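You operate a simulated robot arm through the tools that you are given. There is no shell and no other tool. Be economical: measure what you need, move in short steps, check, and stop when the job is done.

You run a simulated robot arm. Do the job below in one go: nothing can be reset, and whatever is moved stays where it is left.

Task
Switch the low rack on, set 20 volts and 2.0 amps, then switch the output on.
Fine: read the volts and amps displays; turn no knob while the output is on; leave the purple knob and the pink plug alone.
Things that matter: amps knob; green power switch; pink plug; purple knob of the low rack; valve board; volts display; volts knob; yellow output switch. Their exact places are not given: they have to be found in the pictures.

The check looks at the end state, three seconds after you hand in, the way a careful person would. Anything else that was tipped, shoved, dropped, spilled or broken makes it a failure.

Robot
A 7-joint arm with a two-finger parallel gripper on a trunk, on a base that drives. Base frame: it is fixed to the floor where the robot stands at the start and does not move with it; the origin is under the middle of the robot, x ahead of it, y to its left, z up. Lengths are in mm, angles in degrees, forces in N, time in s.
With the tool pointing down near the work surface it reaches from about 700 to 780 mm from the robot's upright axis, wherever it stands. Its first joint turns from -143.0 to 143.0 degrees. Places, roughly: amps knob [1100, -200, 500]; green power switch [800, 0, 800]; pink plug (3x3x5 cm) [900, 0, 900]; purple knob of the low rack [1300, -300, 800]; valve board [-2200, 700, 1200]; volts display [800, 0, 500]; volts knob [900, 0, 500]; yellow output switch [1200, -300, 500]. Payload 3 kg.
Tool frame: the origin (TCP) lies between the finger pads and is the grasp point; the fingertips stand 30 mm ahead of it; z points along the fingers, y is the line along which they close. Largest opening 110 mm; finger width 20, thickness 10; the body of the gripper, 48 by 112 mm, starts 55 mm behind the TCP.
Orientation is told as [roll, pitch, yaw] about the base's x, y, z axes, in that order, counted from this pose: with the fingers straight down and closing along the base's y, the tool's x points along the base's -x, its y along +y and its z along -z.

Tools
- The arm moves only by the tool step_arm. Its argument "rows" is a list of rows, each an object of numbers (a shift or turn left out is 0, a gripper value left out holds the last): "tx", "ty", "tz": the shift along the base's x, y, z in mm; "wx", "wy", "wz": the turn, a rotation vector about the base's x, y, z in degrees. In form: [{"tx": .., "ty": .., "tz": .., "wx": .., "wy": .., "wz": ..}, ...]. A call has 1 to 8 rows; each row is the pose to reach, as a shift and turn from the pose commanded when the call began. "fingers" is the gripper command, from -1 (shut) to 1 (fully open), values between in proportion, set as the call begins (left out, the last holds). A row lasts 0.2 s, in which the tool goes at most 50 mm and 8.6 degrees; a call with a longer step from one row to the next is refused whole, and so is a gripper value outside its range. A pose out of reach is approached as far as the arm can. The call stops where the force on the tool passes 40 N (or 10 N more than at its start, if that is more) or the arm is blocked; 0.2 s more then pass. Each finger travels about 108 mm/s and halts on what it meets, pressing with about 26 N; the grip force reading is that of the motor and also rises with nothing between the fingers. The clock runs only during rows and for 0.2 s after the last one: add rows that repeat a pose to give the fingers time. The reply holds the time, the measured pose of the TCP, the force on the tool along the base axes, the opening and the grip force, in the units named above and with some noise, with the torque about the TCP (base axes, N m) and any sound that the robot's microphone picked up, and new pictures: "show" is both (left out), scene, wrist or none.
- Cameras (640 x 400 px; columns grow to the right, rows downward): "scene" is now at [159.6, -2.9, 1477.2]; the picture's right is [-0.01, -1.00, -0.00], its down [-0.76, 0.01, -0.66] and it looks along [0.66, -0.01, -0.76] (base axes); focal length 249 px, centre (320, 200). "wrist" rides on the gripper at [72, 17, -103] in the tool frame; the picture's right is [-0.23, 0.97, 0.00], its down [-0.76, -0.18, -0.62] and it looks along [-0.61, -0.14, 0.78] (tool axes); focal length 222 px, centre (320, 200).
- raise_lower(by): slides the trunk up (or, below 0, down) by that many mm; the arm and the scene camera ride with it, the base frame stays. It gives what a move gives, with no picture.
- drive_base(legs): drives the robot by 1 to 6 legs, each [ahead, left, turn to the left] in mm, mm and degrees, along the robot's own axes; the way and the turn of a leg run together, so that a leg with both is an arc; at most 1500 mm and 180 degrees a leg. The arm and the cameras ride along, it lands a little off, and it stops where it bumps. It gives what a move gives, and a new picture of the scene camera.
- turn_head(pan, tilt): turns the head with the scene camera to pan (to the left, within 86 degrees either way) and tilt (down, from -29 to 69), counted from straight ahead of the robot. It gives what a move gives, and a new picture of the scene camera.
- pixel_to_xyz(camera, pixels): for up to 12 pixels [column, row] of the newest picture of that camera ("zoom" is the newest enlarged one), the place [x, y, z] in the base frame of the surface seen there, good to about 2 mm. The clock stands still meanwhile.
- enlarge(camera, box): a new picture of the part [left, top, right, bottom] of that camera's present view, enlarged. The clock stands still meanwhile.
- hand_in(): hands the job in; it is judged then, once.

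Work in short steps. Measure before you move; look again where a grasp or a placing could have gone wrong, and mend it. You have 80 turns and 260 pictures in all, those below and enlarged ones among them. Open the gripper and draw the arm clear of the work before you hand the job in, unless the task says otherwise; then end with one line.

The tools are called as name(argument=value, ...) on one line, values as JSON. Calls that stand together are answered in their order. step_arm: Moves the arm, as the interface text tells. Its arguments: {"type":"object","properties":{"rows":{"type":"array"},"fingers":{"type":"number"},"show":{"type":"string","enum":["both","scene","wrist","none"]}},"required":["rows"]} The other tools are called the same way: raise_lower (by) slides the trunk up or down; drive_base (legs) drives the base; turn_head (pan, tilt) turns the head that bears the scene camera; pixel_to_xyz (camera, pixels) gives the place of the surface under pixels of a picture; enlarge (camera, box) takes an enlarged picture of a part of a camera's view; hand_in () hands the job in.

At the start:

```text
time_s: 0.0
position: [759.2, -29.4, 956.0]
ee_rot: [0.1, 0.1, -0.1]
force: [-0.4, -0.1, -0.2]
ft_torque: [-0.04, -0.02, -0.02]
grip_width: 110.0
gripper_force: 0.0
trunk travel left (down, up): [-600.0, 290.0]
robot x, y, heading: [-0.3, 2.1, 0.2]
head pan, tilt: [-0.7, 49.0]
```

scene: 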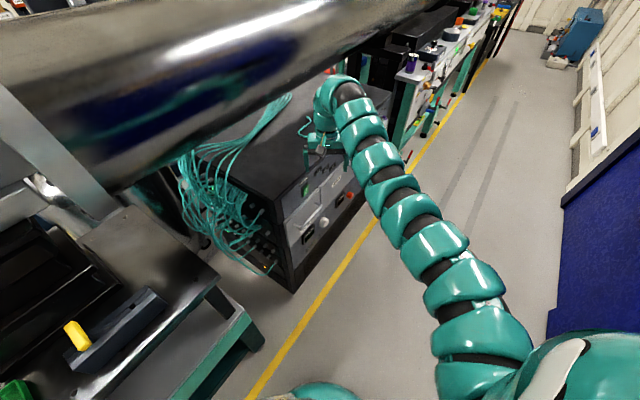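
wrist: 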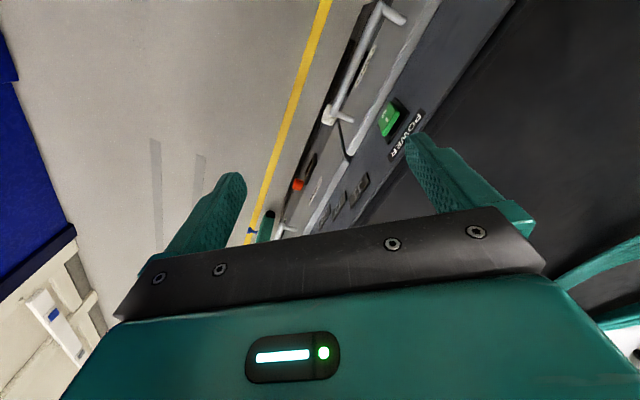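

The scene shows a dark low rack around px (310,200) with a green switch near (305,190). I enlarge both views to see it.

enlarge(camera="scene", box=[240, 60, 440, 300])

enlarge(camera="wrist", box=[230, 0, 480, 240])

```text
1.67 times, centred on (340, 180) of scene
```

zoom: 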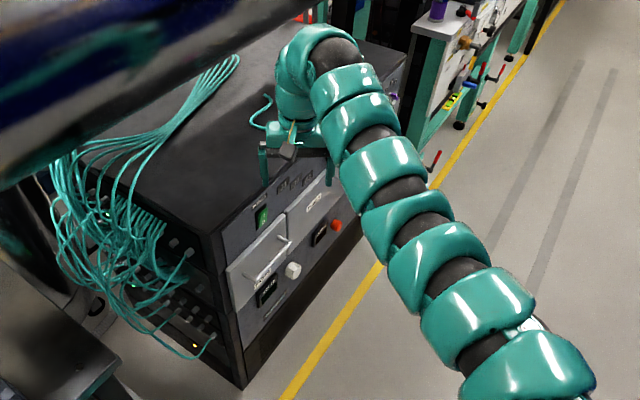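

```text
1.67 times, centred on (355, 120) of wrist
```

zoom: 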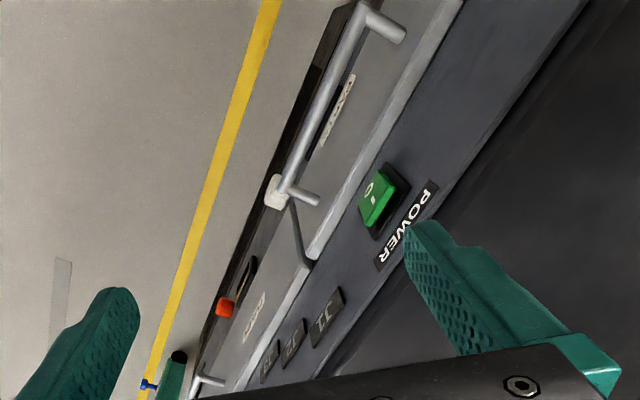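

I measure the panel features.

pixel_to_xyz(camera="scene", pixels=[[305, 190], [324, 222], [308, 236], [349, 195], [340, 201], [295, 262], [279, 203], [290, 195], [300, 237], [322, 212], [345, 220], [290, 180]])

pixel_to_xyz(camera="wrist", pixels=[[388, 121], [327, 116], [297, 186], [400, 160], [346, 150], [392, 16], [358, 185], [340, 210]])

```text
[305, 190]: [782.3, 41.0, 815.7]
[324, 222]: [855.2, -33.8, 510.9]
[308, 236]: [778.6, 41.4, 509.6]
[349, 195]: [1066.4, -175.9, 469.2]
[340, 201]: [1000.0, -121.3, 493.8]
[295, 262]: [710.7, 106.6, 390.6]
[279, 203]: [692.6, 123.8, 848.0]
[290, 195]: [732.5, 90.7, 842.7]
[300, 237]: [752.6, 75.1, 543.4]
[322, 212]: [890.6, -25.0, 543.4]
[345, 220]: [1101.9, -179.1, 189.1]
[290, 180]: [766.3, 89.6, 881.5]
```

```text
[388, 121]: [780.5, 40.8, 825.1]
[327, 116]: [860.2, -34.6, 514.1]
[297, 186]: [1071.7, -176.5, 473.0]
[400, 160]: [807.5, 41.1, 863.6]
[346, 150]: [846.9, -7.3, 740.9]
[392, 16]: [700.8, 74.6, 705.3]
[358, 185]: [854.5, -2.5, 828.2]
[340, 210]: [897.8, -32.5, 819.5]
```

The face runs along about (0.81,-0.587), its outward normal about (-0.59,-0.81). The robot has to stand in the aisle facing it, so I look at the free floor on the right.

turn_head(pan=-60, tilt=50)

turn_head(pan=-86, tilt=45)

turn_head(pan=40, tilt=50)

```text
time_s: 1.3
position: [760.3, -29.1, 955.1]
ee_rot: [0.0, 0.0, 0.0]
force: [-0.1, 0.2, 0.4]
ft_torque: [0.0, -0.03, 0.01]
grip_width: 110.0
gripper_force: 0.1
trunk travel left (down, up): [-600.0, 290.0]
robot x, y, heading: [1.1, -2.4, -0.0]
head pan, tilt: [-60.0, 50.0]
```

scene: 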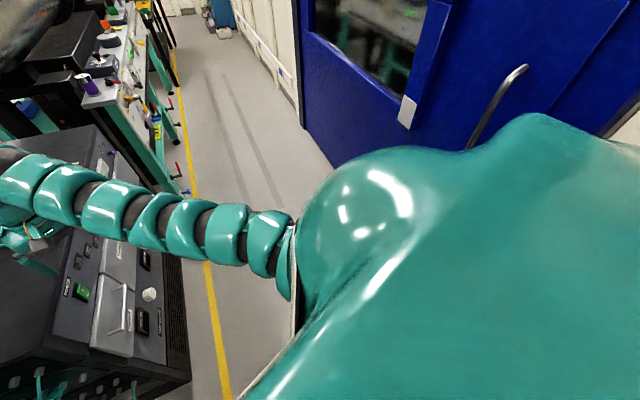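

```text
time_s: 2.2
position: [758.8, -30.1, 956.8]
ee_rot: [0.0, 0.0, 0.0]
force: [0.6, 0.4, -0.4]
ft_torque: [-0.01, -0.02, 0.03]
grip_width: 109.8
gripper_force: 0.0
trunk travel left (down, up): [-600.0, 290.0]
robot x, y, heading: [1.4, -2.6, 0.1]
head pan, tilt: [-85.9, 45.0]
```

scene: 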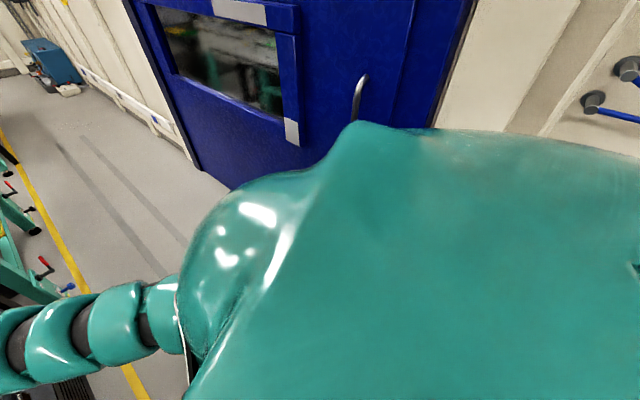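

```text
time_s: 4.3
position: [759.6, -29.1, 956.3]
ee_rot: [0.1, -0.1, -0.1]
force: [0.8, -0.5, -0.1]
ft_torque: [0.03, -0.02, 0.02]
grip_width: 109.8
gripper_force: 0.0
trunk travel left (down, up): [-600.0, 290.0]
robot x, y, heading: [-2.7, 0.3, -0.2]
head pan, tilt: [40.0, 50.0]
```

scene: 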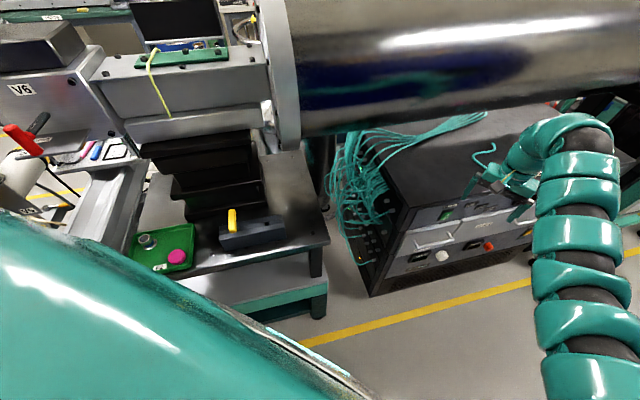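

From here the panel is in view at (470,230). I enlarge it and then measure the width of the aisle.

enlarge(camera="scene", box=[380, 170, 540, 290])

turn_head(pan=-60, tilt=50)

pixel_to_xyz(camera="scene", pixels=[[330, 150], [400, 130], [490, 110], [420, 100], [560, 90], [590, 60], [255, 120], [180, 130], [225, 385], [95, 245], [270, 180]])

```text
3.33 times, centred on (460, 230) of scene
```

zoom: 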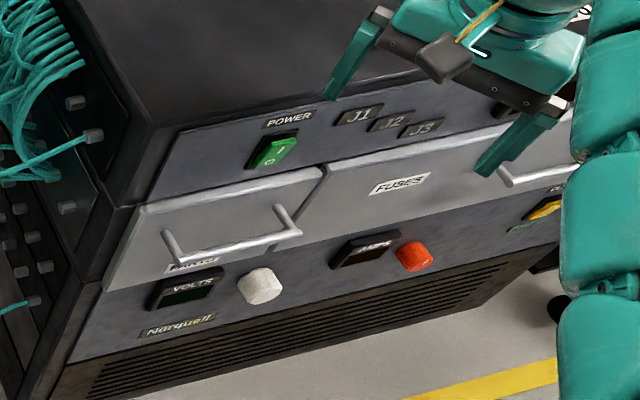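

```text
time_s: 6.0
position: [760.1, -28.8, 956.0]
ee_rot: [0.0, 0.0, 0.1]
force: [-0.3, 0.1, 0.4]
ft_torque: [0.0, -0.01, -0.03]
grip_width: 110.2
gripper_force: 0.0
trunk travel left (down, up): [-600.0, 290.0]
robot x, y, heading: [-1.8, 0.7, -0.1]
head pan, tilt: [-60.0, 50.0]
```

scene: 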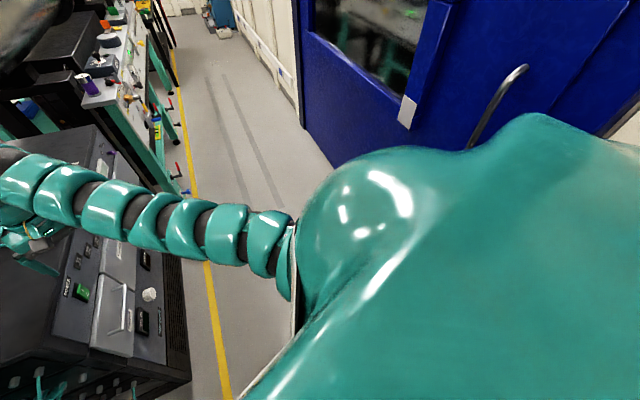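

```text
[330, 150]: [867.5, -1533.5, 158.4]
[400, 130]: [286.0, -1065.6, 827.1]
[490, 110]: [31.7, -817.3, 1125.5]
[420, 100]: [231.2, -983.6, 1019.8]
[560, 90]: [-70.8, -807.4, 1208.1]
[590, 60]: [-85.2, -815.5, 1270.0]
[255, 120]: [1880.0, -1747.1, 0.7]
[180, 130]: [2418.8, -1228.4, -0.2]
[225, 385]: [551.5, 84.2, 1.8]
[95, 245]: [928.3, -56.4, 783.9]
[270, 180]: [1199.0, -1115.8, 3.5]
```

The aisle is about 1200 mm wide and the blue wall lies about 710 mm behind the robot line. I drive outward, then along the aisle parallel to the rack face, and look at the panel.

drive_base(legs=[[-164, -225, 0], [577, -418, 0]])

turn_head(pan=60, tilt=45)

```text
time_s: 11.6
position: [1189.3, -665.6, 955.9]
ee_rot: [0.1, 0.0, 0.6]
force: [0.3, 0.3, 0.1]
ft_torque: [0.01, 0.01, 0.0]
grip_width: 109.9
gripper_force: 0.0
trunk travel left (down, up): [-600.0, 290.0]
robot x, y, heading: [430.4, -645.9, 0.8]
head pan, tilt: [-60.0, 50.0]
```

scene: 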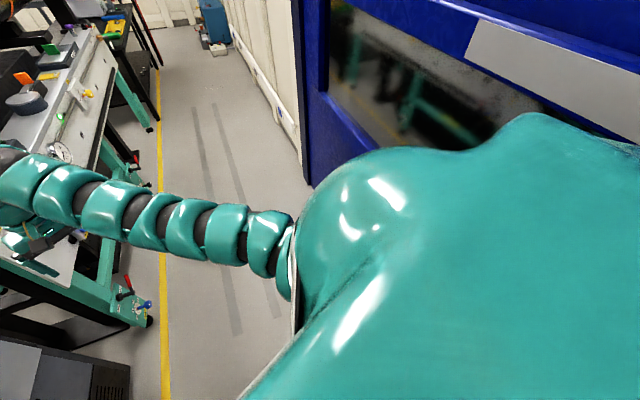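

```text
time_s: 13.6
position: [1189.4, -664.6, 957.3]
ee_rot: [0.0, -0.1, 0.7]
force: [0.3, 0.1, -0.9]
ft_torque: [0.0, 0.01, -0.03]
grip_width: 109.9
gripper_force: 0.1
trunk travel left (down, up): [-600.0, 290.0]
robot x, y, heading: [429.6, -644.3, 0.8]
head pan, tilt: [60.0, 45.0]
```

scene: 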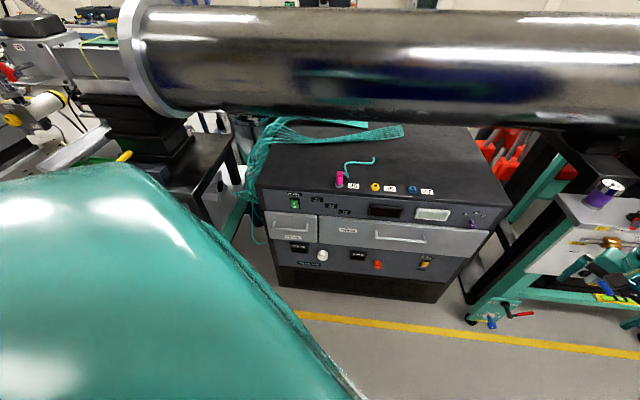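

Now the whole panel is in view. I enlarge it and measure the controls and the pipe.

enlarge(camera="scene", box=[260, 165, 500, 315])

pixel_to_xyz(camera="scene", pixels=[[295, 204], [322, 255], [299, 247], [378, 265], [358, 255], [423, 263], [472, 224], [340, 180], [400, 120], [560, 128], [300, 120], [600, 210]])

```text
2.67 times, centred on (380, 240) of scene
```

zoom: 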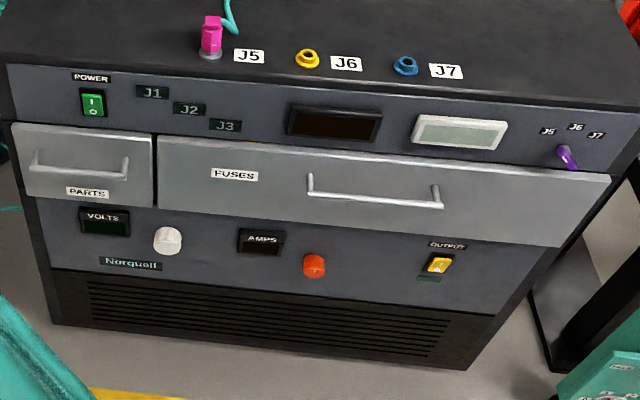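

```text
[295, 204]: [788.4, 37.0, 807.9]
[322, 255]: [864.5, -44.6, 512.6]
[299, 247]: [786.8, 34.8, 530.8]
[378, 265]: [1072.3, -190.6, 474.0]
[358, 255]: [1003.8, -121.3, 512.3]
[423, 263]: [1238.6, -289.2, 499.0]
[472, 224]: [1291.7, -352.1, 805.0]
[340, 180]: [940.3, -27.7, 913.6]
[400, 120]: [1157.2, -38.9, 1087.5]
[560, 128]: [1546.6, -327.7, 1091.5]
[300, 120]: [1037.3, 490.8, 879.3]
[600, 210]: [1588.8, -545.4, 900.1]
```

The plug sits right beside the swing radius. So before turning the base I bring the tool to horizontal here, in free space, and check the reach.

step_arm(rows=[{"wy": -8, "tx": -10}, {"wy": -16, "tx": -20}, {"wy": -24, "tx": -30}, {"wy": -32, "tx": -40}, {"wy": -40, "tx": -50}, {"wy": -48, "tx": -60}, {"wy": -56, "tx": -70}, {"wy": -64, "tx": -80}], show="none")

step_arm(rows=[{"wy": -8, "tx": -10}, {"wy": -16, "tx": -20}, {"wy": -24, "tx": -30}, {"wy": -26, "tx": -40}], show="both")

```text
time_s: 15.3
position: [1109.1, -664.4, 957.5]
ee_rot: [-1.7, -64.2, 1.7]
force: [0.9, 0.4, -0.1]
ft_torque: [0.0, 0.02, 0.0]
grip_width: 109.8
gripper_force: 0.1
trunk travel left (down, up): [-600.0, 290.0]
robot x, y, heading: [431.7, -644.8, 0.7]
head pan, tilt: [60.0, 45.0]
```

```text
time_s: 16.4
position: [1070.2, -666.8, 957.6]
ee_rot: [-94.3, -89.3, 94.4]
force: [0.3, -0.5, 0.0]
ft_torque: [0.01, -0.01, 0.02]
grip_width: 109.9
gripper_force: 0.0
trunk travel left (down, up): [-600.0, 290.0]
robot x, y, heading: [428.5, -646.2, 0.6]
head pan, tilt: [60.0, 45.0]
```

scene: 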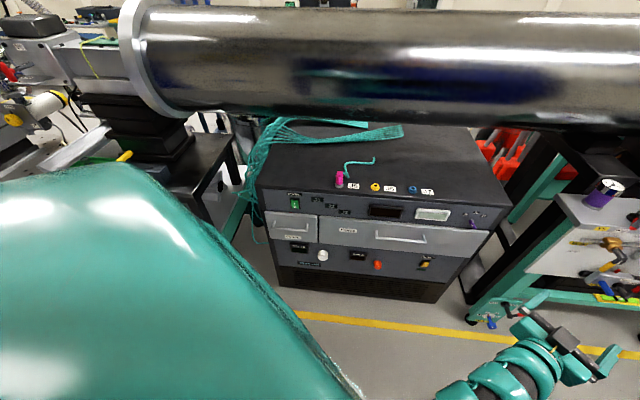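
wrist: 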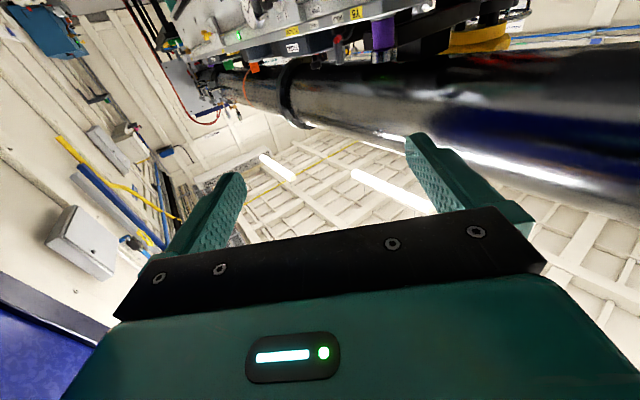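

Horizontal works at a reach of 640 mm. I test a shorter reach, so the base can turn clear of the rack.

step_arm(rows=[{"tx": -40}, {"tx": -80}, {"tx": -120}, {"tx": -150}], show="none")

raise_lower(by=-150)

```text
time_s: 17.4
position: [952.0, -659.8, 913.4]
ee_rot: [-84.8, -89.3, 84.8]
force: [0.8, 0.5, -0.4]
ft_torque: [-0.01, -0.01, 0.0]
grip_width: 110.1
gripper_force: 0.1
out of reach, approached as far as the arm can: row 2, 3, 4
trunk travel left (down, up): [-600.0, 290.0]
robot x, y, heading: [427.7, -645.6, 0.8]
head pan, tilt: [60.0, 45.0]
```

```text
time_s: 19.1
position: [950.9, -659.3, 764.8]
ee_rot: [-88.4, -89.4, 88.3]
force: [-0.4, 0.5, 0.5]
ft_torque: [0.01, -0.02, -0.01]
grip_width: 110.0
gripper_force: 0.1
trunk travel left (down, up): [-450.0, 440.0]
robot x, y, heading: [429.3, -643.5, 0.7]
head pan, tilt: [60.0, 45.0]
```

Reach is now 521 mm, well clear of the rack. I turn the base to face it.

drive_base(legs=[[0, 0, 53.2]])

turn_head(pan=0, tilt=48)

```text
time_s: 21.8
position: [759.9, -240.7, 764.4]
ee_rot: [-88.2, -89.3, 140.4]
force: [-0.2, 1.0, -0.1]
ft_torque: [0.01, 0.02, 0.01]
grip_width: 110.2
gripper_force: 0.1
trunk travel left (down, up): [-450.0, 440.0]
robot x, y, heading: [428.1, -647.7, 52.7]
head pan, tilt: [60.0, 45.0]
```

scene: 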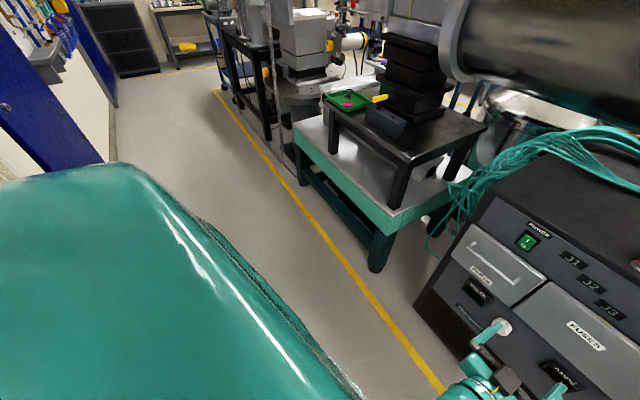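

```text
time_s: 23.1
position: [759.7, -241.3, 764.5]
ee_rot: [-88.4, -89.3, 140.7]
force: [-0.2, -0.4, -0.3]
ft_torque: [0.04, -0.01, 0.02]
grip_width: 110.0
gripper_force: 0.1
trunk travel left (down, up): [-450.0, 440.0]
robot x, y, heading: [428.1, -644.2, 52.9]
head pan, tilt: [0.0, 48.0]
```

scene: 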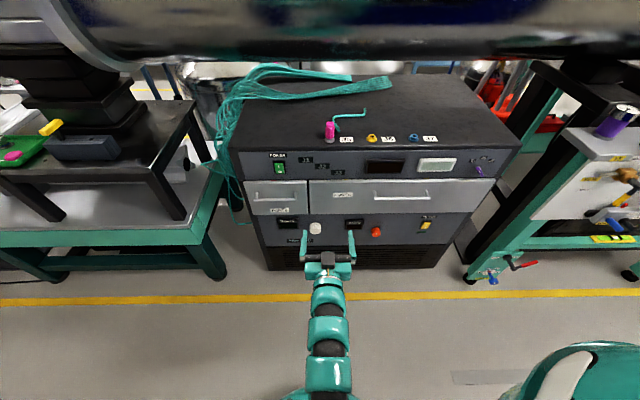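

The panel is square ahead. I take close looks at the green switch, the volts area, and the amps/output area.

enlarge(camera="scene", box=[262, 150, 310, 180])

pixel_to_xyz(camera="zoom", pixels=[[223, 180], [223, 196], [223, 210], [223, 225], [223, 240], [223, 255], [223, 270], [150, 220], [320, 220], [223, 290]])

enlarge(camera="scene", box=[270, 205, 342, 250])

enlarge(camera="scene", box=[340, 205, 444, 250])

```text
13.33 times, centred on (286, 165) of scene
```

zoom: 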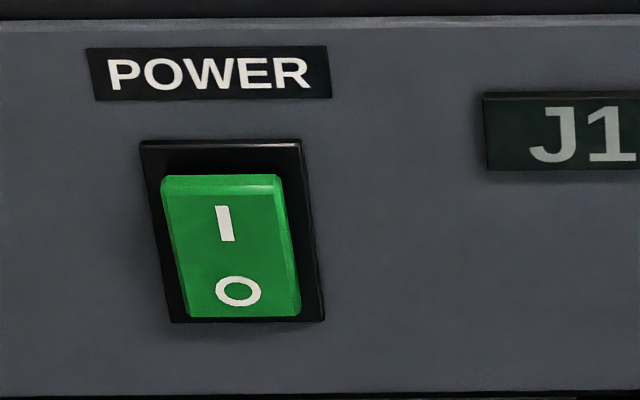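

```text
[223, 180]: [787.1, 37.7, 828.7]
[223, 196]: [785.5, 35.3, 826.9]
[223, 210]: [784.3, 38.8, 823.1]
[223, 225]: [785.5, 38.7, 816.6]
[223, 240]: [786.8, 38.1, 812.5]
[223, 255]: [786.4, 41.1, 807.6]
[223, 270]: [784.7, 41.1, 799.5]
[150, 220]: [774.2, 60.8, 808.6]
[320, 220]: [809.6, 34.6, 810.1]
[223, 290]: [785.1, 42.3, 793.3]
```

```text
8.89 times, centred on (306, 228) of scene
```

zoom: 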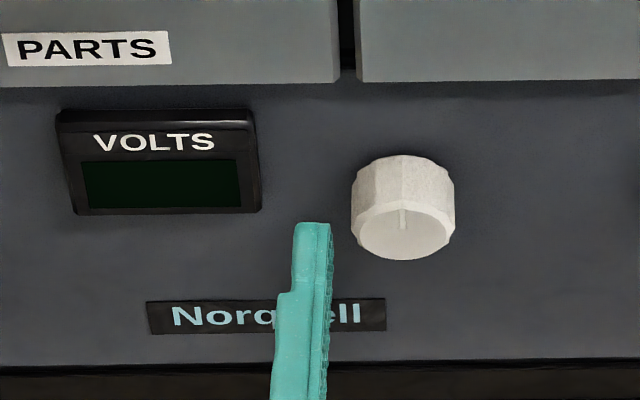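

```text
6.15 times, centred on (392, 228) of scene
```

zoom: 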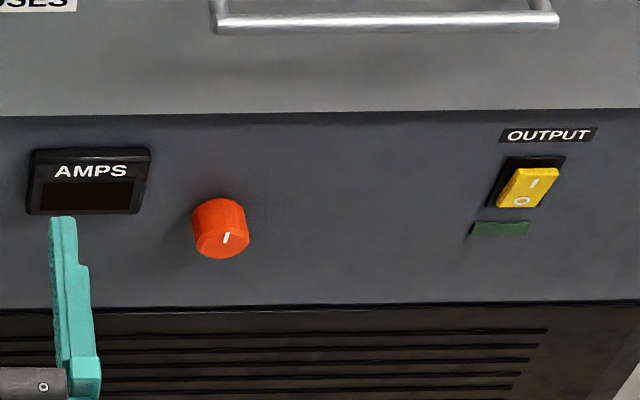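

The green rocker's top (I) edge stands out 13 mm and its bottom 7 mm, so it is off. I close the fingers and line up in front of its upper half (z about 826).

step_arm(rows=[{"tx": -23, "ty": 17, "tz": 12}, {"tx": -47, "ty": 34, "tz": 24, "wz": 1.6}, {"tx": -70, "ty": 51, "tz": 37, "wz": 1.6}, {"tx": -93, "ty": 68, "tz": 50, "wz": 1.6}, {"tx": -116, "ty": 85, "tz": 61.5, "wz": 1.6}, {"tx": -87, "ty": 125, "tz": 61.5, "wz": 1.6}, {"tx": -58, "ty": 166, "tz": 61.5, "wz": 1.6}, {"tx": -28, "ty": 207, "tz": 61.5, "wz": 1.6}], fingers=-1)

```text
refused: row 7 steps farther than a row can; nothing moved
```

One step was slightly over 50 mm, so I shorten the approach.

step_arm(rows=[{"tx": -23, "ty": 17, "tz": 12}, {"tx": -47, "ty": 34, "tz": 24, "wz": 1.6}, {"tx": -70, "ty": 51, "tz": 37, "wz": 1.6}, {"tx": -93, "ty": 68, "tz": 50, "wz": 1.6}, {"tx": -116, "ty": 85, "tz": 61.5, "wz": 1.6}, {"tx": -89, "ty": 122, "tz": 61.5, "wz": 1.6}, {"tx": -61, "ty": 160, "tz": 61.5, "wz": 1.6}, {"tx": -33, "ty": 199, "tz": 61.5, "wz": 1.6}], fingers=-1)

enlarge(camera="scene", box=[250, 130, 330, 180])

```text
time_s: 24.9
position: [724.9, -40.1, 826.8]
ee_rot: [-81.7, -89.2, 135.4]
force: [0.4, -0.1, -0.6]
ft_torque: [-0.02, 0.0, 0.01]
grip_width: 0.2
gripper_force: 25.5
trunk travel left (down, up): [-450.0, 440.0]
robot x, y, heading: [431.7, -643.9, 53.1]
head pan, tilt: [0.0, 48.0]
```

scene: 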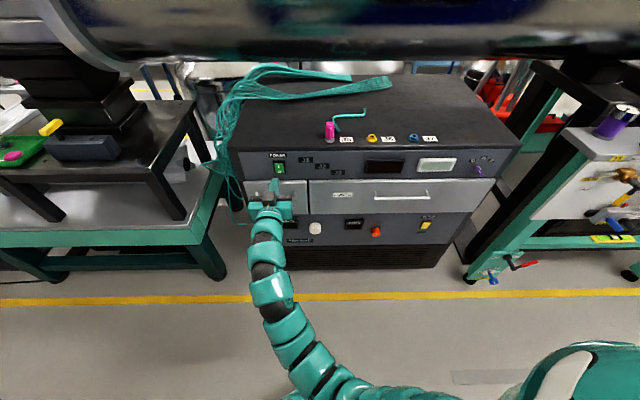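
wrist: 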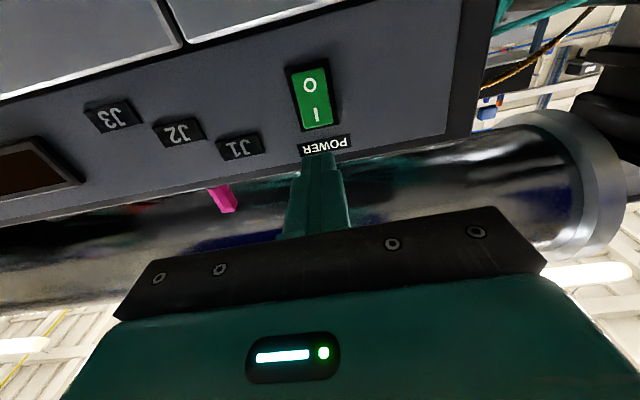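

```text
8.00 times, centred on (290, 155) of scene
```

zoom: 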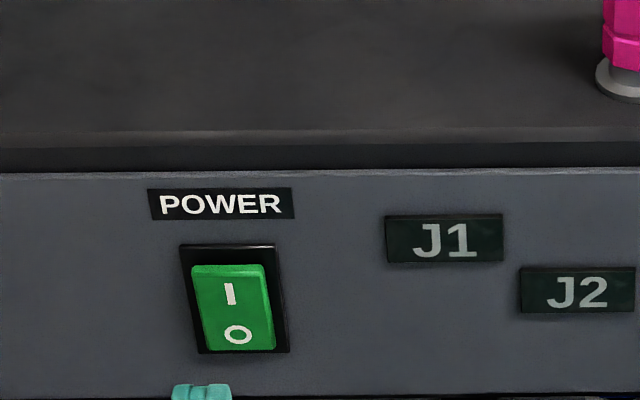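

The tip is in line with the rocker, 79 mm in front of the face. I advance in small steps; contact is expected at about 66 mm.

step_arm(rows=[{"tx": 23, "ty": 28}, {"tx": 36, "ty": 45}, {"tx": 39, "ty": 49}, {"tx": 42, "ty": 53}, {"tx": 44, "ty": 56}, {"tx": 46, "ty": 59}])

enlarge(camera="scene", box=[250, 130, 330, 180])

```text
time_s: 26.5
position: [770.6, 15.2, 825.9]
ee_rot: [-80.8, -89.2, 134.7]
force: [-7.6, -19.0, 4.8]
ft_torque: [-0.06, -0.04, -0.14]
grip_width: 0.1
gripper_force: 25.9
trunk travel left (down, up): [-450.0, 440.0]
robot x, y, heading: [428.5, -642.0, 52.9]
head pan, tilt: [0.0, 48.0]
stopped in row 6: the force on the tool passed its limit at 41 N (the readings are from after the stop); the commanded pose is now the measured one
```

scene: 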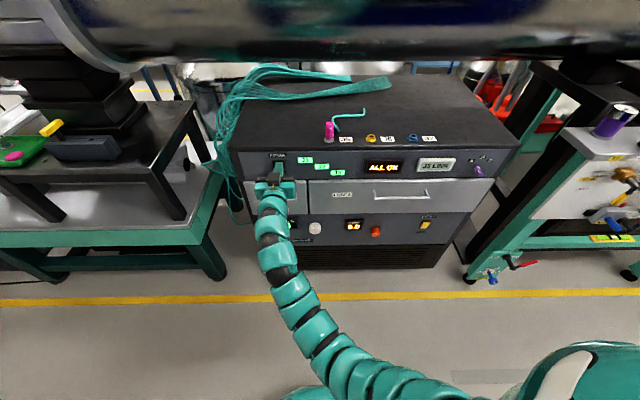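
wrist: 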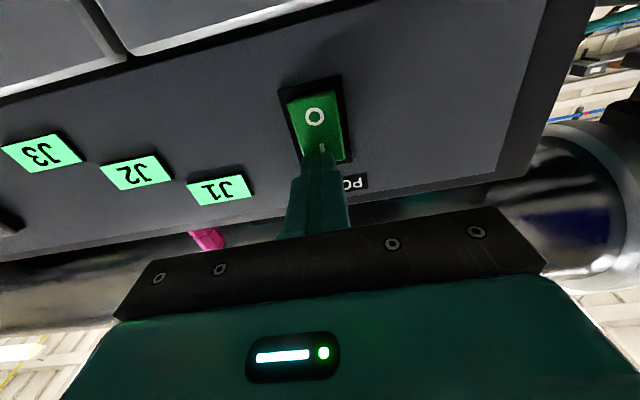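

```text
8.00 times, centred on (290, 155) of scene
```

zoom: 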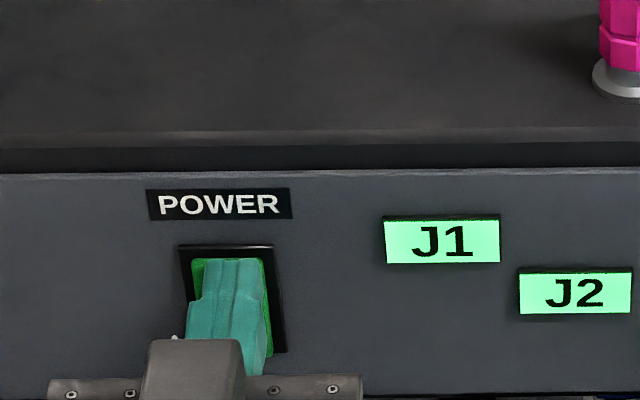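

The rack is live: the displays are lit. I back off and read the displays.

step_arm(rows=[{"tx": -23, "ty": -32}, {"tx": -47, "ty": -64}, {"tx": -70, "ty": -96}, {"tx": -94, "ty": -129}], show="none")

enlarge(camera="scene", box=[264, 205, 352, 260])

enlarge(camera="scene", box=[270, 140, 500, 260])

```text
time_s: 27.5
position: [678.0, -111.1, 823.3]
ee_rot: [-74.4, -89.2, 128.3]
force: [-0.6, -0.9, -0.7]
ft_torque: [0.0, 0.01, 0.01]
grip_width: 0.0
gripper_force: 26.0
trunk travel left (down, up): [-450.0, 440.0]
robot x, y, heading: [430.4, -645.6, 53.0]
head pan, tilt: [0.0, 48.0]
```

```text
7.27 times, centred on (308, 232) of scene
```

zoom: 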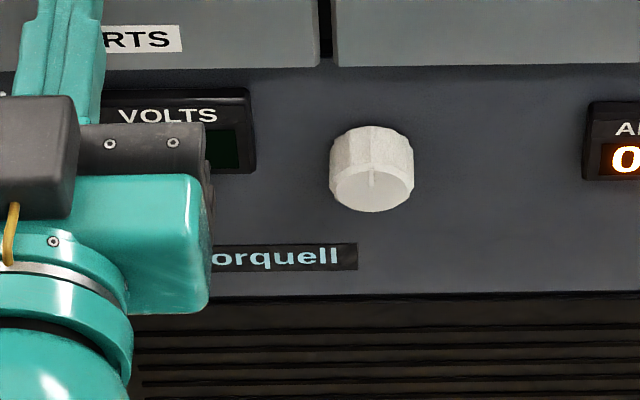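

```text
2.78 times, centred on (385, 200) of scene
```

zoom: 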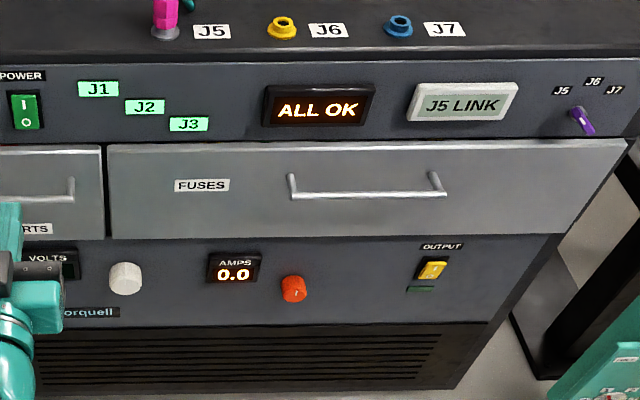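

The rack shows ALL OK, amps 0.0. I measure the volts knob and the amps knob.

enlarge(camera="scene", box=[300, 215, 332, 240])

pixel_to_xyz(camera="zoom", pixels=[[315, 215], [250, 215], [385, 215], [315, 260], [315, 190], [315, 280], [280, 235], [350, 235], [318, 110], [318, 140], [150, 200], [500, 200]])

enlarge(camera="scene", box=[360, 215, 392, 240])

pixel_to_xyz(camera="zoom", pixels=[[315, 215], [270, 235], [350, 235], [315, 260], [315, 190], [315, 280], [315, 235], [150, 200], [500, 200]])

```text
16.00 times, centred on (316, 228) of scene
```

zoom: 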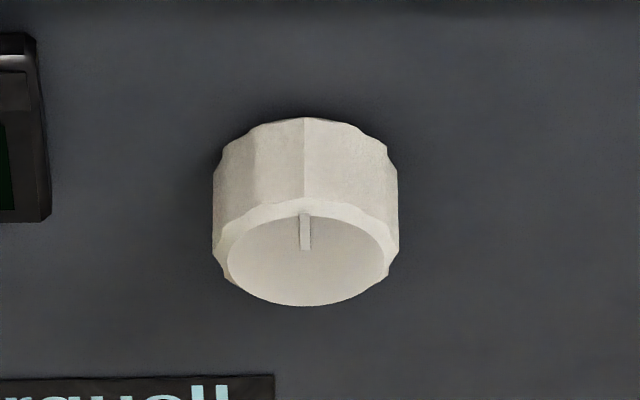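

```text
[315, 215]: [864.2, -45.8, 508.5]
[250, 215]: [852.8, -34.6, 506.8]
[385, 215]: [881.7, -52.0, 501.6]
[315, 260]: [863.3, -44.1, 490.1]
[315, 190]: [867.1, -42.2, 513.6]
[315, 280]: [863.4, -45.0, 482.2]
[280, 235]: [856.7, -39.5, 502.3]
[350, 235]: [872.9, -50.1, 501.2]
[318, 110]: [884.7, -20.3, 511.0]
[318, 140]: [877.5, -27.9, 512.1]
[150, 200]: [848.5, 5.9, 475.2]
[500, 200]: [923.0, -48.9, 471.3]
```

```text
16.00 times, centred on (376, 228) of scene
```

zoom: 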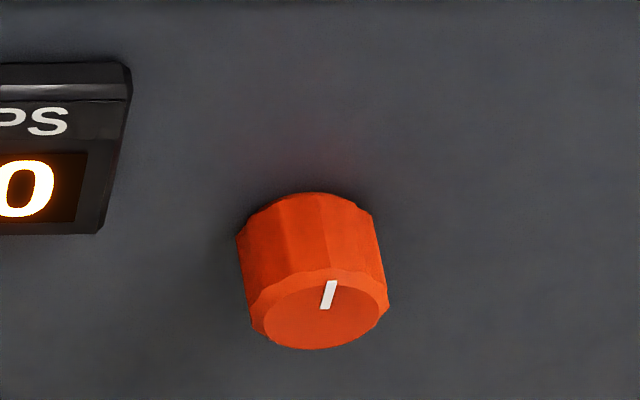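

```text
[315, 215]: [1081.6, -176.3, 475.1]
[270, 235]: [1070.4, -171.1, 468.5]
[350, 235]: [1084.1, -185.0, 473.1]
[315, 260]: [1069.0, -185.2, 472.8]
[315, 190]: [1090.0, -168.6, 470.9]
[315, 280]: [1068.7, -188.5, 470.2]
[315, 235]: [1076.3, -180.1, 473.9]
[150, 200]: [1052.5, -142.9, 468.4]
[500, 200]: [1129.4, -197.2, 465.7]
```

Volts knob: axis about s=158.5 mm along the face, z about 492, front 32 mm out, diameter about 45. I lower the trunk by 331 and shift sideways to line up with it.

raise_lower(by=-331)

step_arm(rows=[{"tx": 29.5, "ty": -21.5}, {"tx": 59, "ty": -43}, {"tx": 88, "ty": -64}, {"tx": 88, "ty": -64}], fingers=0.5, show="wrist")

turn_head(pan=0, tilt=35)

```text
time_s: 30.9
position: [676.9, -113.8, 569.2]
ee_rot: [-157.8, -89.3, -148.5]
force: [0.0, 0.2, -0.1]
ft_torque: [-0.01, -0.01, -0.02]
grip_width: 0.2
gripper_force: 26.1
trunk travel left (down, up): [-182.0, 708.0]
robot x, y, heading: [428.8, -647.2, 52.9]
head pan, tilt: [0.0, 48.0]
stopped: the arm was blocked; the commanded pose is now the measured one
```

```text
time_s: 32.1
position: [762.4, -176.8, 598.8]
ee_rot: [160.4, -87.2, -106.9]
force: [0.5, 0.8, -1.2]
ft_torque: [0.02, -0.02, -0.05]
grip_width: 82.3
gripper_force: 0.1
trunk travel left (down, up): [-182.0, 708.0]
robot x, y, heading: [427.4, -647.6, 53.2]
head pan, tilt: [0.0, 48.0]
stopped in row 4: the arm was blocked; the commanded pose is now the measured one
```

wrist: 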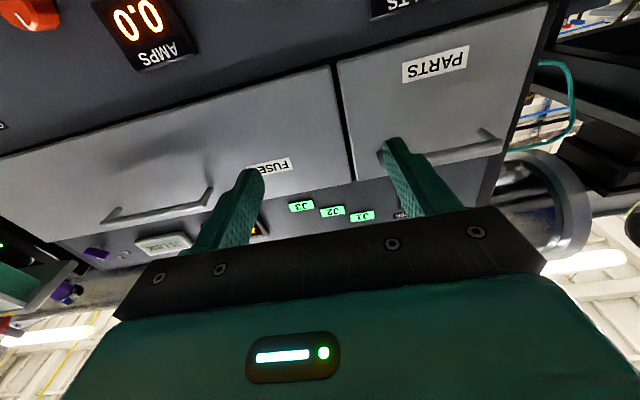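

```text
time_s: 32.9
position: [761.7, -175.2, 599.1]
ee_rot: [165.1, -87.4, -111.8]
force: [0.6, 0.1, 0.4]
ft_torque: [-0.02, 0.0, 0.01]
grip_width: 82.4
gripper_force: 0.1
trunk travel left (down, up): [-182.0, 708.0]
robot x, y, heading: [434.7, -647.9, 53.0]
head pan, tilt: [0.0, 35.0]
```

scene: 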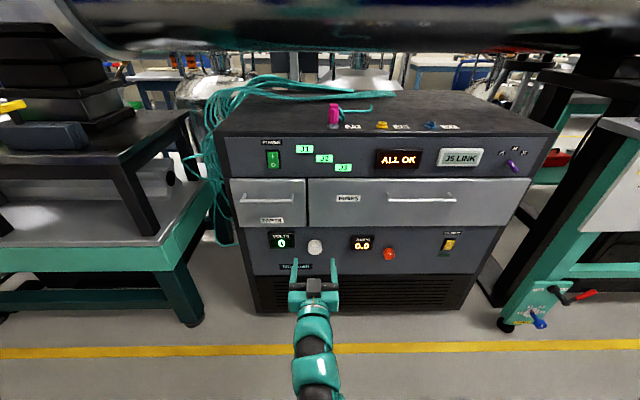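

The arm was blocked, probably its folded elbow against its own base with the trunk this low. Volts reads 0. I raise the trunk and reach the height with the arm instead.

raise_lower(by=200)

step_arm(rows=[{"tz": -40, "tx": 6, "ty": 8}, {"tz": -80, "tx": 12, "ty": 16}, {"tz": -120, "tx": 18, "ty": 24}, {"tz": -160, "tx": 24, "ty": 32}, {"tz": -200, "tx": 29, "ty": 40}, {"tz": -240, "tx": 29, "ty": 40}, {"tz": -280, "tx": 29, "ty": 40}, {"tz": -307, "tx": 29, "ty": 40}])

```text
time_s: 35.1
position: [767.0, -173.3, 776.5]
ee_rot: [154.0, -88.2, -100.5]
force: [-0.1, -0.1, 0.2]
ft_torque: [-0.03, 0.01, 0.0]
grip_width: 82.6
gripper_force: 0.1
trunk travel left (down, up): [-382.0, 508.0]
robot x, y, heading: [434.4, -644.7, 52.9]
head pan, tilt: [0.0, 35.0]
```

```text
time_s: 36.9
position: [795.7, -134.6, 470.6]
ee_rot: [155.1, -88.1, -101.7]
force: [-0.1, 0.3, -0.1]
ft_torque: [0.0, -0.01, 0.02]
grip_width: 82.5
gripper_force: 0.1
trunk travel left (down, up): [-382.0, 508.0]
robot x, y, heading: [428.8, -645.4, 52.7]
head pan, tilt: [0.0, 35.0]
```

scene: 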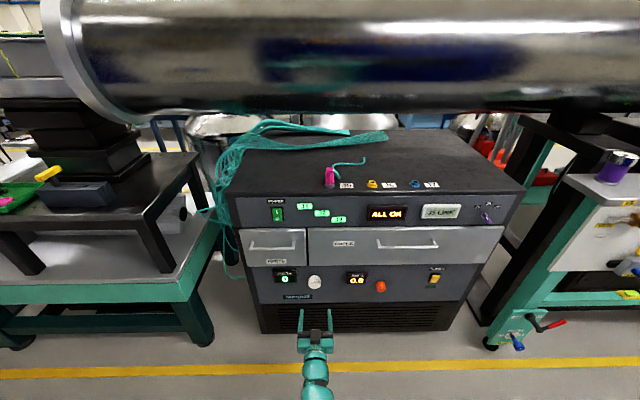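
wrist: 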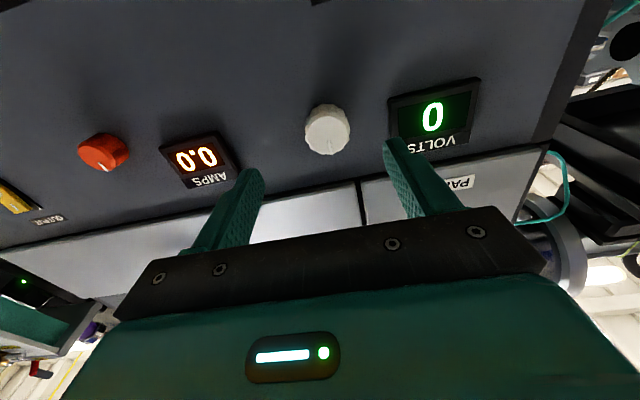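

Both displays are visible (0 and 0.0). I re-measure the volts knob from the scene and wrist cameras.

enlarge(camera="scene", box=[299, 271, 331, 296])

pixel_to_xyz(camera="wrist", pixels=[[328, 132], [310, 132], [346, 132], [328, 115], [328, 150], [280, 130], [370, 120]])

enlarge(camera="wrist", box=[290, 90, 370, 165])

```text
16.00 times, centred on (315, 284) of scene
```

zoom: 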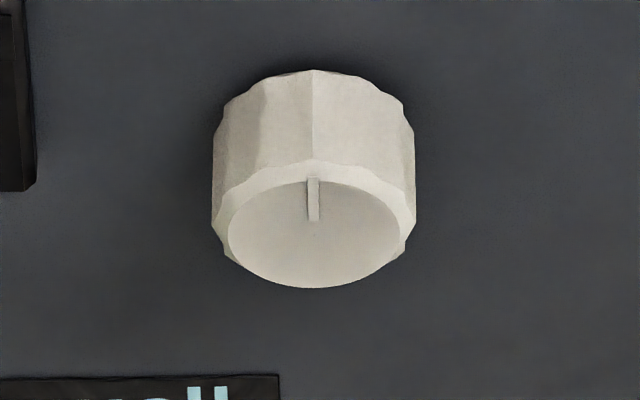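

```text
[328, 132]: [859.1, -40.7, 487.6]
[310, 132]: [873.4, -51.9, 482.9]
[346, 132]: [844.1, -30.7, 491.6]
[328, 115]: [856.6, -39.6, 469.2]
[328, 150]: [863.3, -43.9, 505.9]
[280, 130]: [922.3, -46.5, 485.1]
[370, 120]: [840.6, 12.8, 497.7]
```

```text
5.33 times, centred on (330, 128) of wrist
```

zoom: 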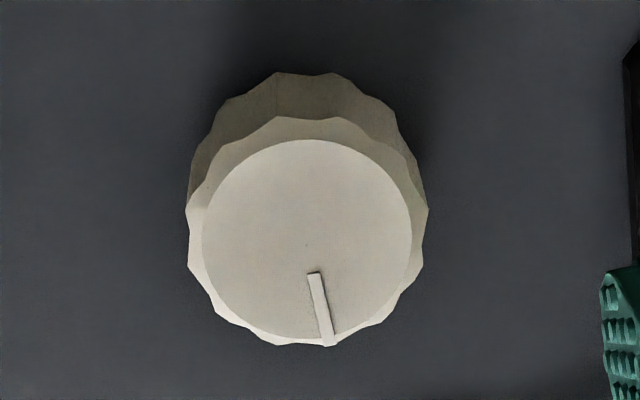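

The knob axis is at s=155, z=491, with its front at d=31. I move onto it with the fingers open and then close.

step_arm(rows=[{"tx": -2, "ty": 2, "tz": 20.5}, {"tx": 18, "ty": 30, "tz": 20.5}, {"tx": 38, "ty": 58, "tz": 20.5}, {"tx": 50, "ty": 74, "tz": 20.5}, {"tx": 60, "ty": 88, "tz": 20.5}])

```text
time_s: 38.1
position: [855.5, -45.3, 488.4]
ee_rot: [153.4, -88.3, -99.9]
force: [0.7, 0.4, -0.2]
ft_torque: [0.04, -0.01, 0.0]
grip_width: 82.8
gripper_force: 0.1
trunk travel left (down, up): [-382.0, 508.0]
robot x, y, heading: [434.2, -641.2, 52.7]
head pan, tilt: [0.0, 35.0]
```

scene: 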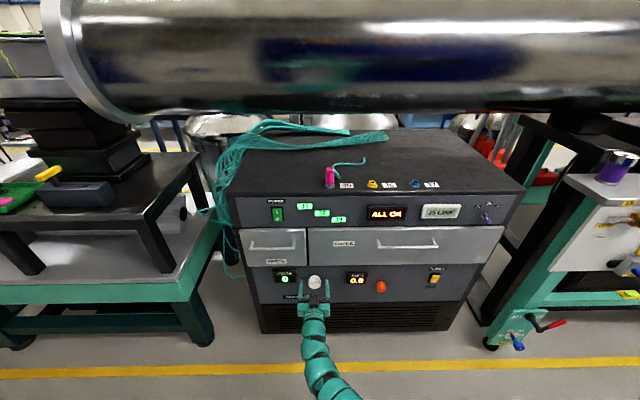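
wrist: 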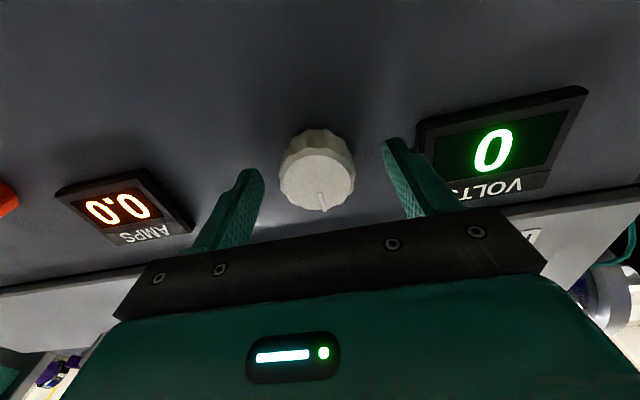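

The knob at wrist px (317,178) is centred between the fingers. I close on it.

step_arm(rows=[{"tz": 2}, {"tz": 2}, {"tz": 2}, {"tz": 2}], fingers=-1, show="wrist")

```text
time_s: 39.1
position: [857.7, -45.6, 490.4]
ee_rot: [151.9, -88.3, -98.6]
force: [10.8, -8.9, -8.9]
ft_torque: [-0.46, 0.37, 0.64]
grip_width: 45.8
gripper_force: 44.9
trunk travel left (down, up): [-382.0, 508.0]
robot x, y, heading: [431.1, -646.3, 52.7]
head pan, tilt: [0.0, 35.0]
```

wrist: 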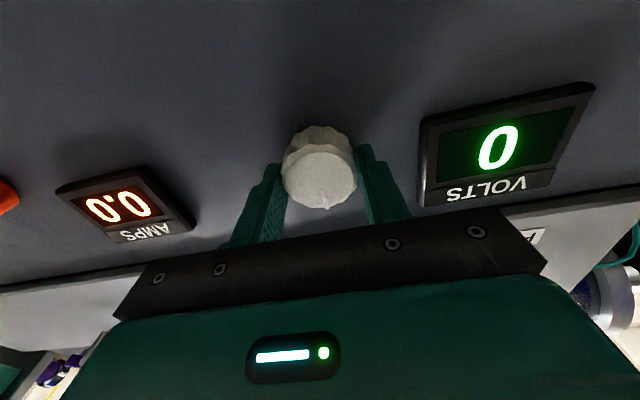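

The knob is gripped at 45.8 mm. I try a small clockwise turn of 16° (positive about the inward normal), with a slight shift that relieves the side force.

step_arm(rows=[{"tx": 1, "ty": -1, "wx": 4.7, "wy": 6.5}, {"tx": 1, "ty": -1, "wx": 9.4, "wy": 12.9}, {"tx": 1, "ty": -1, "wx": 9.4, "wy": 12.9}], show="wrist")

```text
time_s: 39.9
position: [856.5, -46.9, 493.0]
ee_rot: [94.6, -73.1, -41.4]
force: [13.7, 3.5, -11.5]
ft_torque: [-0.37, 0.25, 1.15]
grip_width: 45.6
gripper_force: 44.6
trunk travel left (down, up): [-382.0, 508.0]
robot x, y, heading: [427.4, -644.3, 52.9]
head pan, tilt: [0.0, 35.0]
```

wrist: 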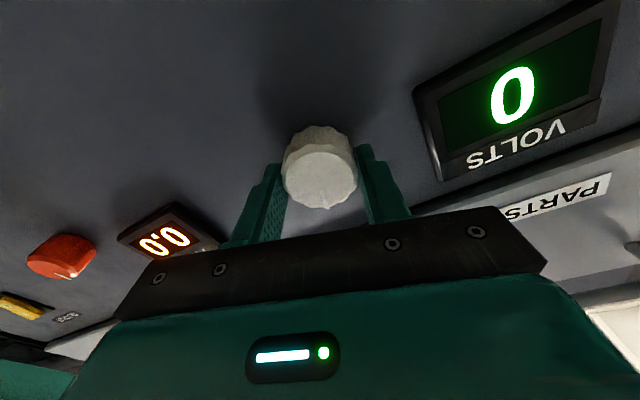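

The knob turned with the gripper but the display still reads 0. I go further the same way.

step_arm(rows=[{"wx": 4.7, "wy": 6.5}, {"wx": 9.4, "wy": 12.9}, {"wx": 14.1, "wy": 19.4}, {"wx": 14.1, "wy": 19.4}], show="wrist")

enlarge(camera="wrist", box=[270, 110, 370, 220])

```text
time_s: 40.9
position: [857.5, -47.5, 489.9]
ee_rot: [91.3, -49.2, -38.6]
force: [18.4, 9.7, -14.9]
ft_torque: [0.04, -0.04, 1.02]
grip_width: 45.7
gripper_force: 44.8
trunk travel left (down, up): [-382.0, 508.0]
robot x, y, heading: [430.6, -646.2, 52.9]
head pan, tilt: [0.0, 35.0]
```

wrist: 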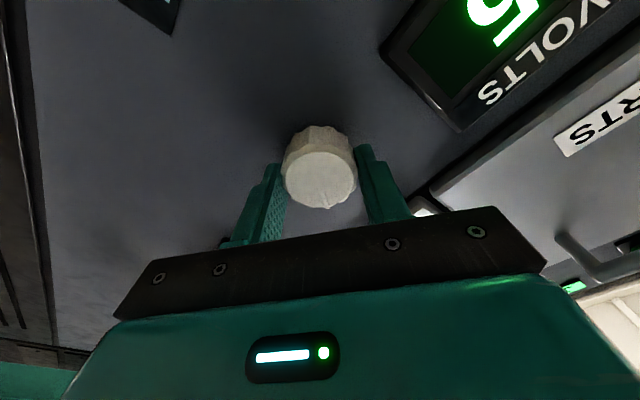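

```text
3.64 times, centred on (320, 165) of wrist
```

zoom: 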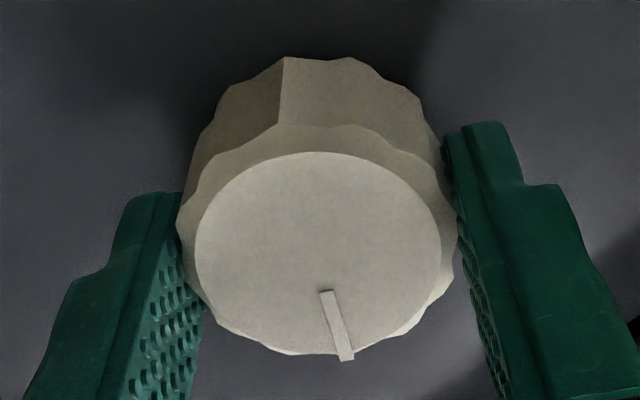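

The display now shows "5". I check it from the scene camera and continue in steps.

step_arm(rows=[{"wx": 4.7, "wy": 6.5}, {"wx": 9.4, "wy": 12.9}, {"wx": 9.4, "wy": 12.9}], show="none")

enlarge(camera="scene", box=[260, 255, 380, 320])

```text
time_s: 41.4
position: [858.4, -46.7, 491.0]
ee_rot: [89.2, -37.3, -37.3]
force: [11.2, 16.5, -11.1]
ft_torque: [0.33, -0.23, 1.2]
grip_width: 46.2
gripper_force: 45.0
out of reach, approached as far as the arm can: row 2
trunk travel left (down, up): [-382.0, 508.0]
robot x, y, heading: [428.9, -646.6, 53.1]
head pan, tilt: [0.0, 35.0]
stopped in row 2: the force on the tool passed its limit at 46 N (the readings are from after the stop); the commanded pose is now the measured one
```

```text
5.33 times, centred on (320, 288) of scene
```

zoom: 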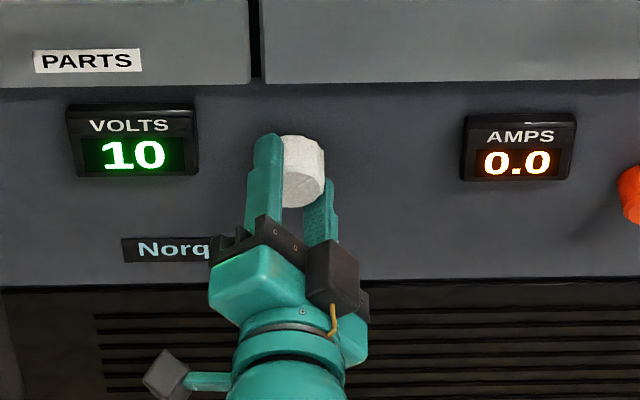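

10 volts now after about 52° of turn; the detents seem to be 5 V each. I open, rotate the gripper back around the knob for a new bite, and regrasp.

step_arm(rows=[{}, {}, {"wx": -4.9, "wy": -6.8}, {"wx": -9.8, "wy": -13.6}, {"wx": -14.7, "wy": -20.4}, {"wx": -19.6, "wy": -27.2}, {"wx": -24.5, "wy": -34}, {"wx": -29.4, "wy": -40.8}], fingers=0.5, show="none")

step_arm(rows=[{"wx": -4.9, "wy": -6.8}, {"wx": -9.8, "wy": -13.6}, {"wx": -14.7, "wy": -20.4}, {"wx": -14.7, "wy": -20.4}], show="wrist")

```text
time_s: 43.2
position: [858.3, -47.9, 493.6]
ee_rot: [117.7, -87.4, -65.0]
force: [0.4, -0.3, -0.7]
ft_torque: [-0.01, -0.01, -0.02]
grip_width: 82.5
gripper_force: 0.0
trunk travel left (down, up): [-382.0, 508.0]
robot x, y, heading: [429.8, -647.5, 53.0]
head pan, tilt: [0.0, 35.0]
```

```text
time_s: 44.2
position: [857.2, -48.0, 493.4]
ee_rot: [-94.4, -67.1, 147.4]
force: [-0.8, 0.1, 0.4]
ft_torque: [-0.01, 0.01, -0.02]
grip_width: 82.8
gripper_force: 0.1
trunk travel left (down, up): [-382.0, 508.0]
robot x, y, heading: [426.2, -645.8, 53.0]
head pan, tilt: [0.0, 35.0]
```

wrist: 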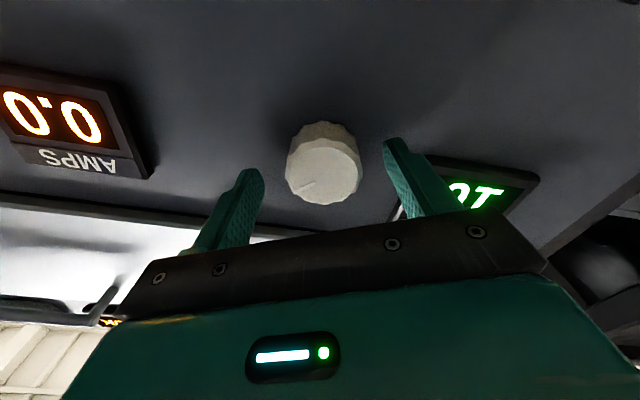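

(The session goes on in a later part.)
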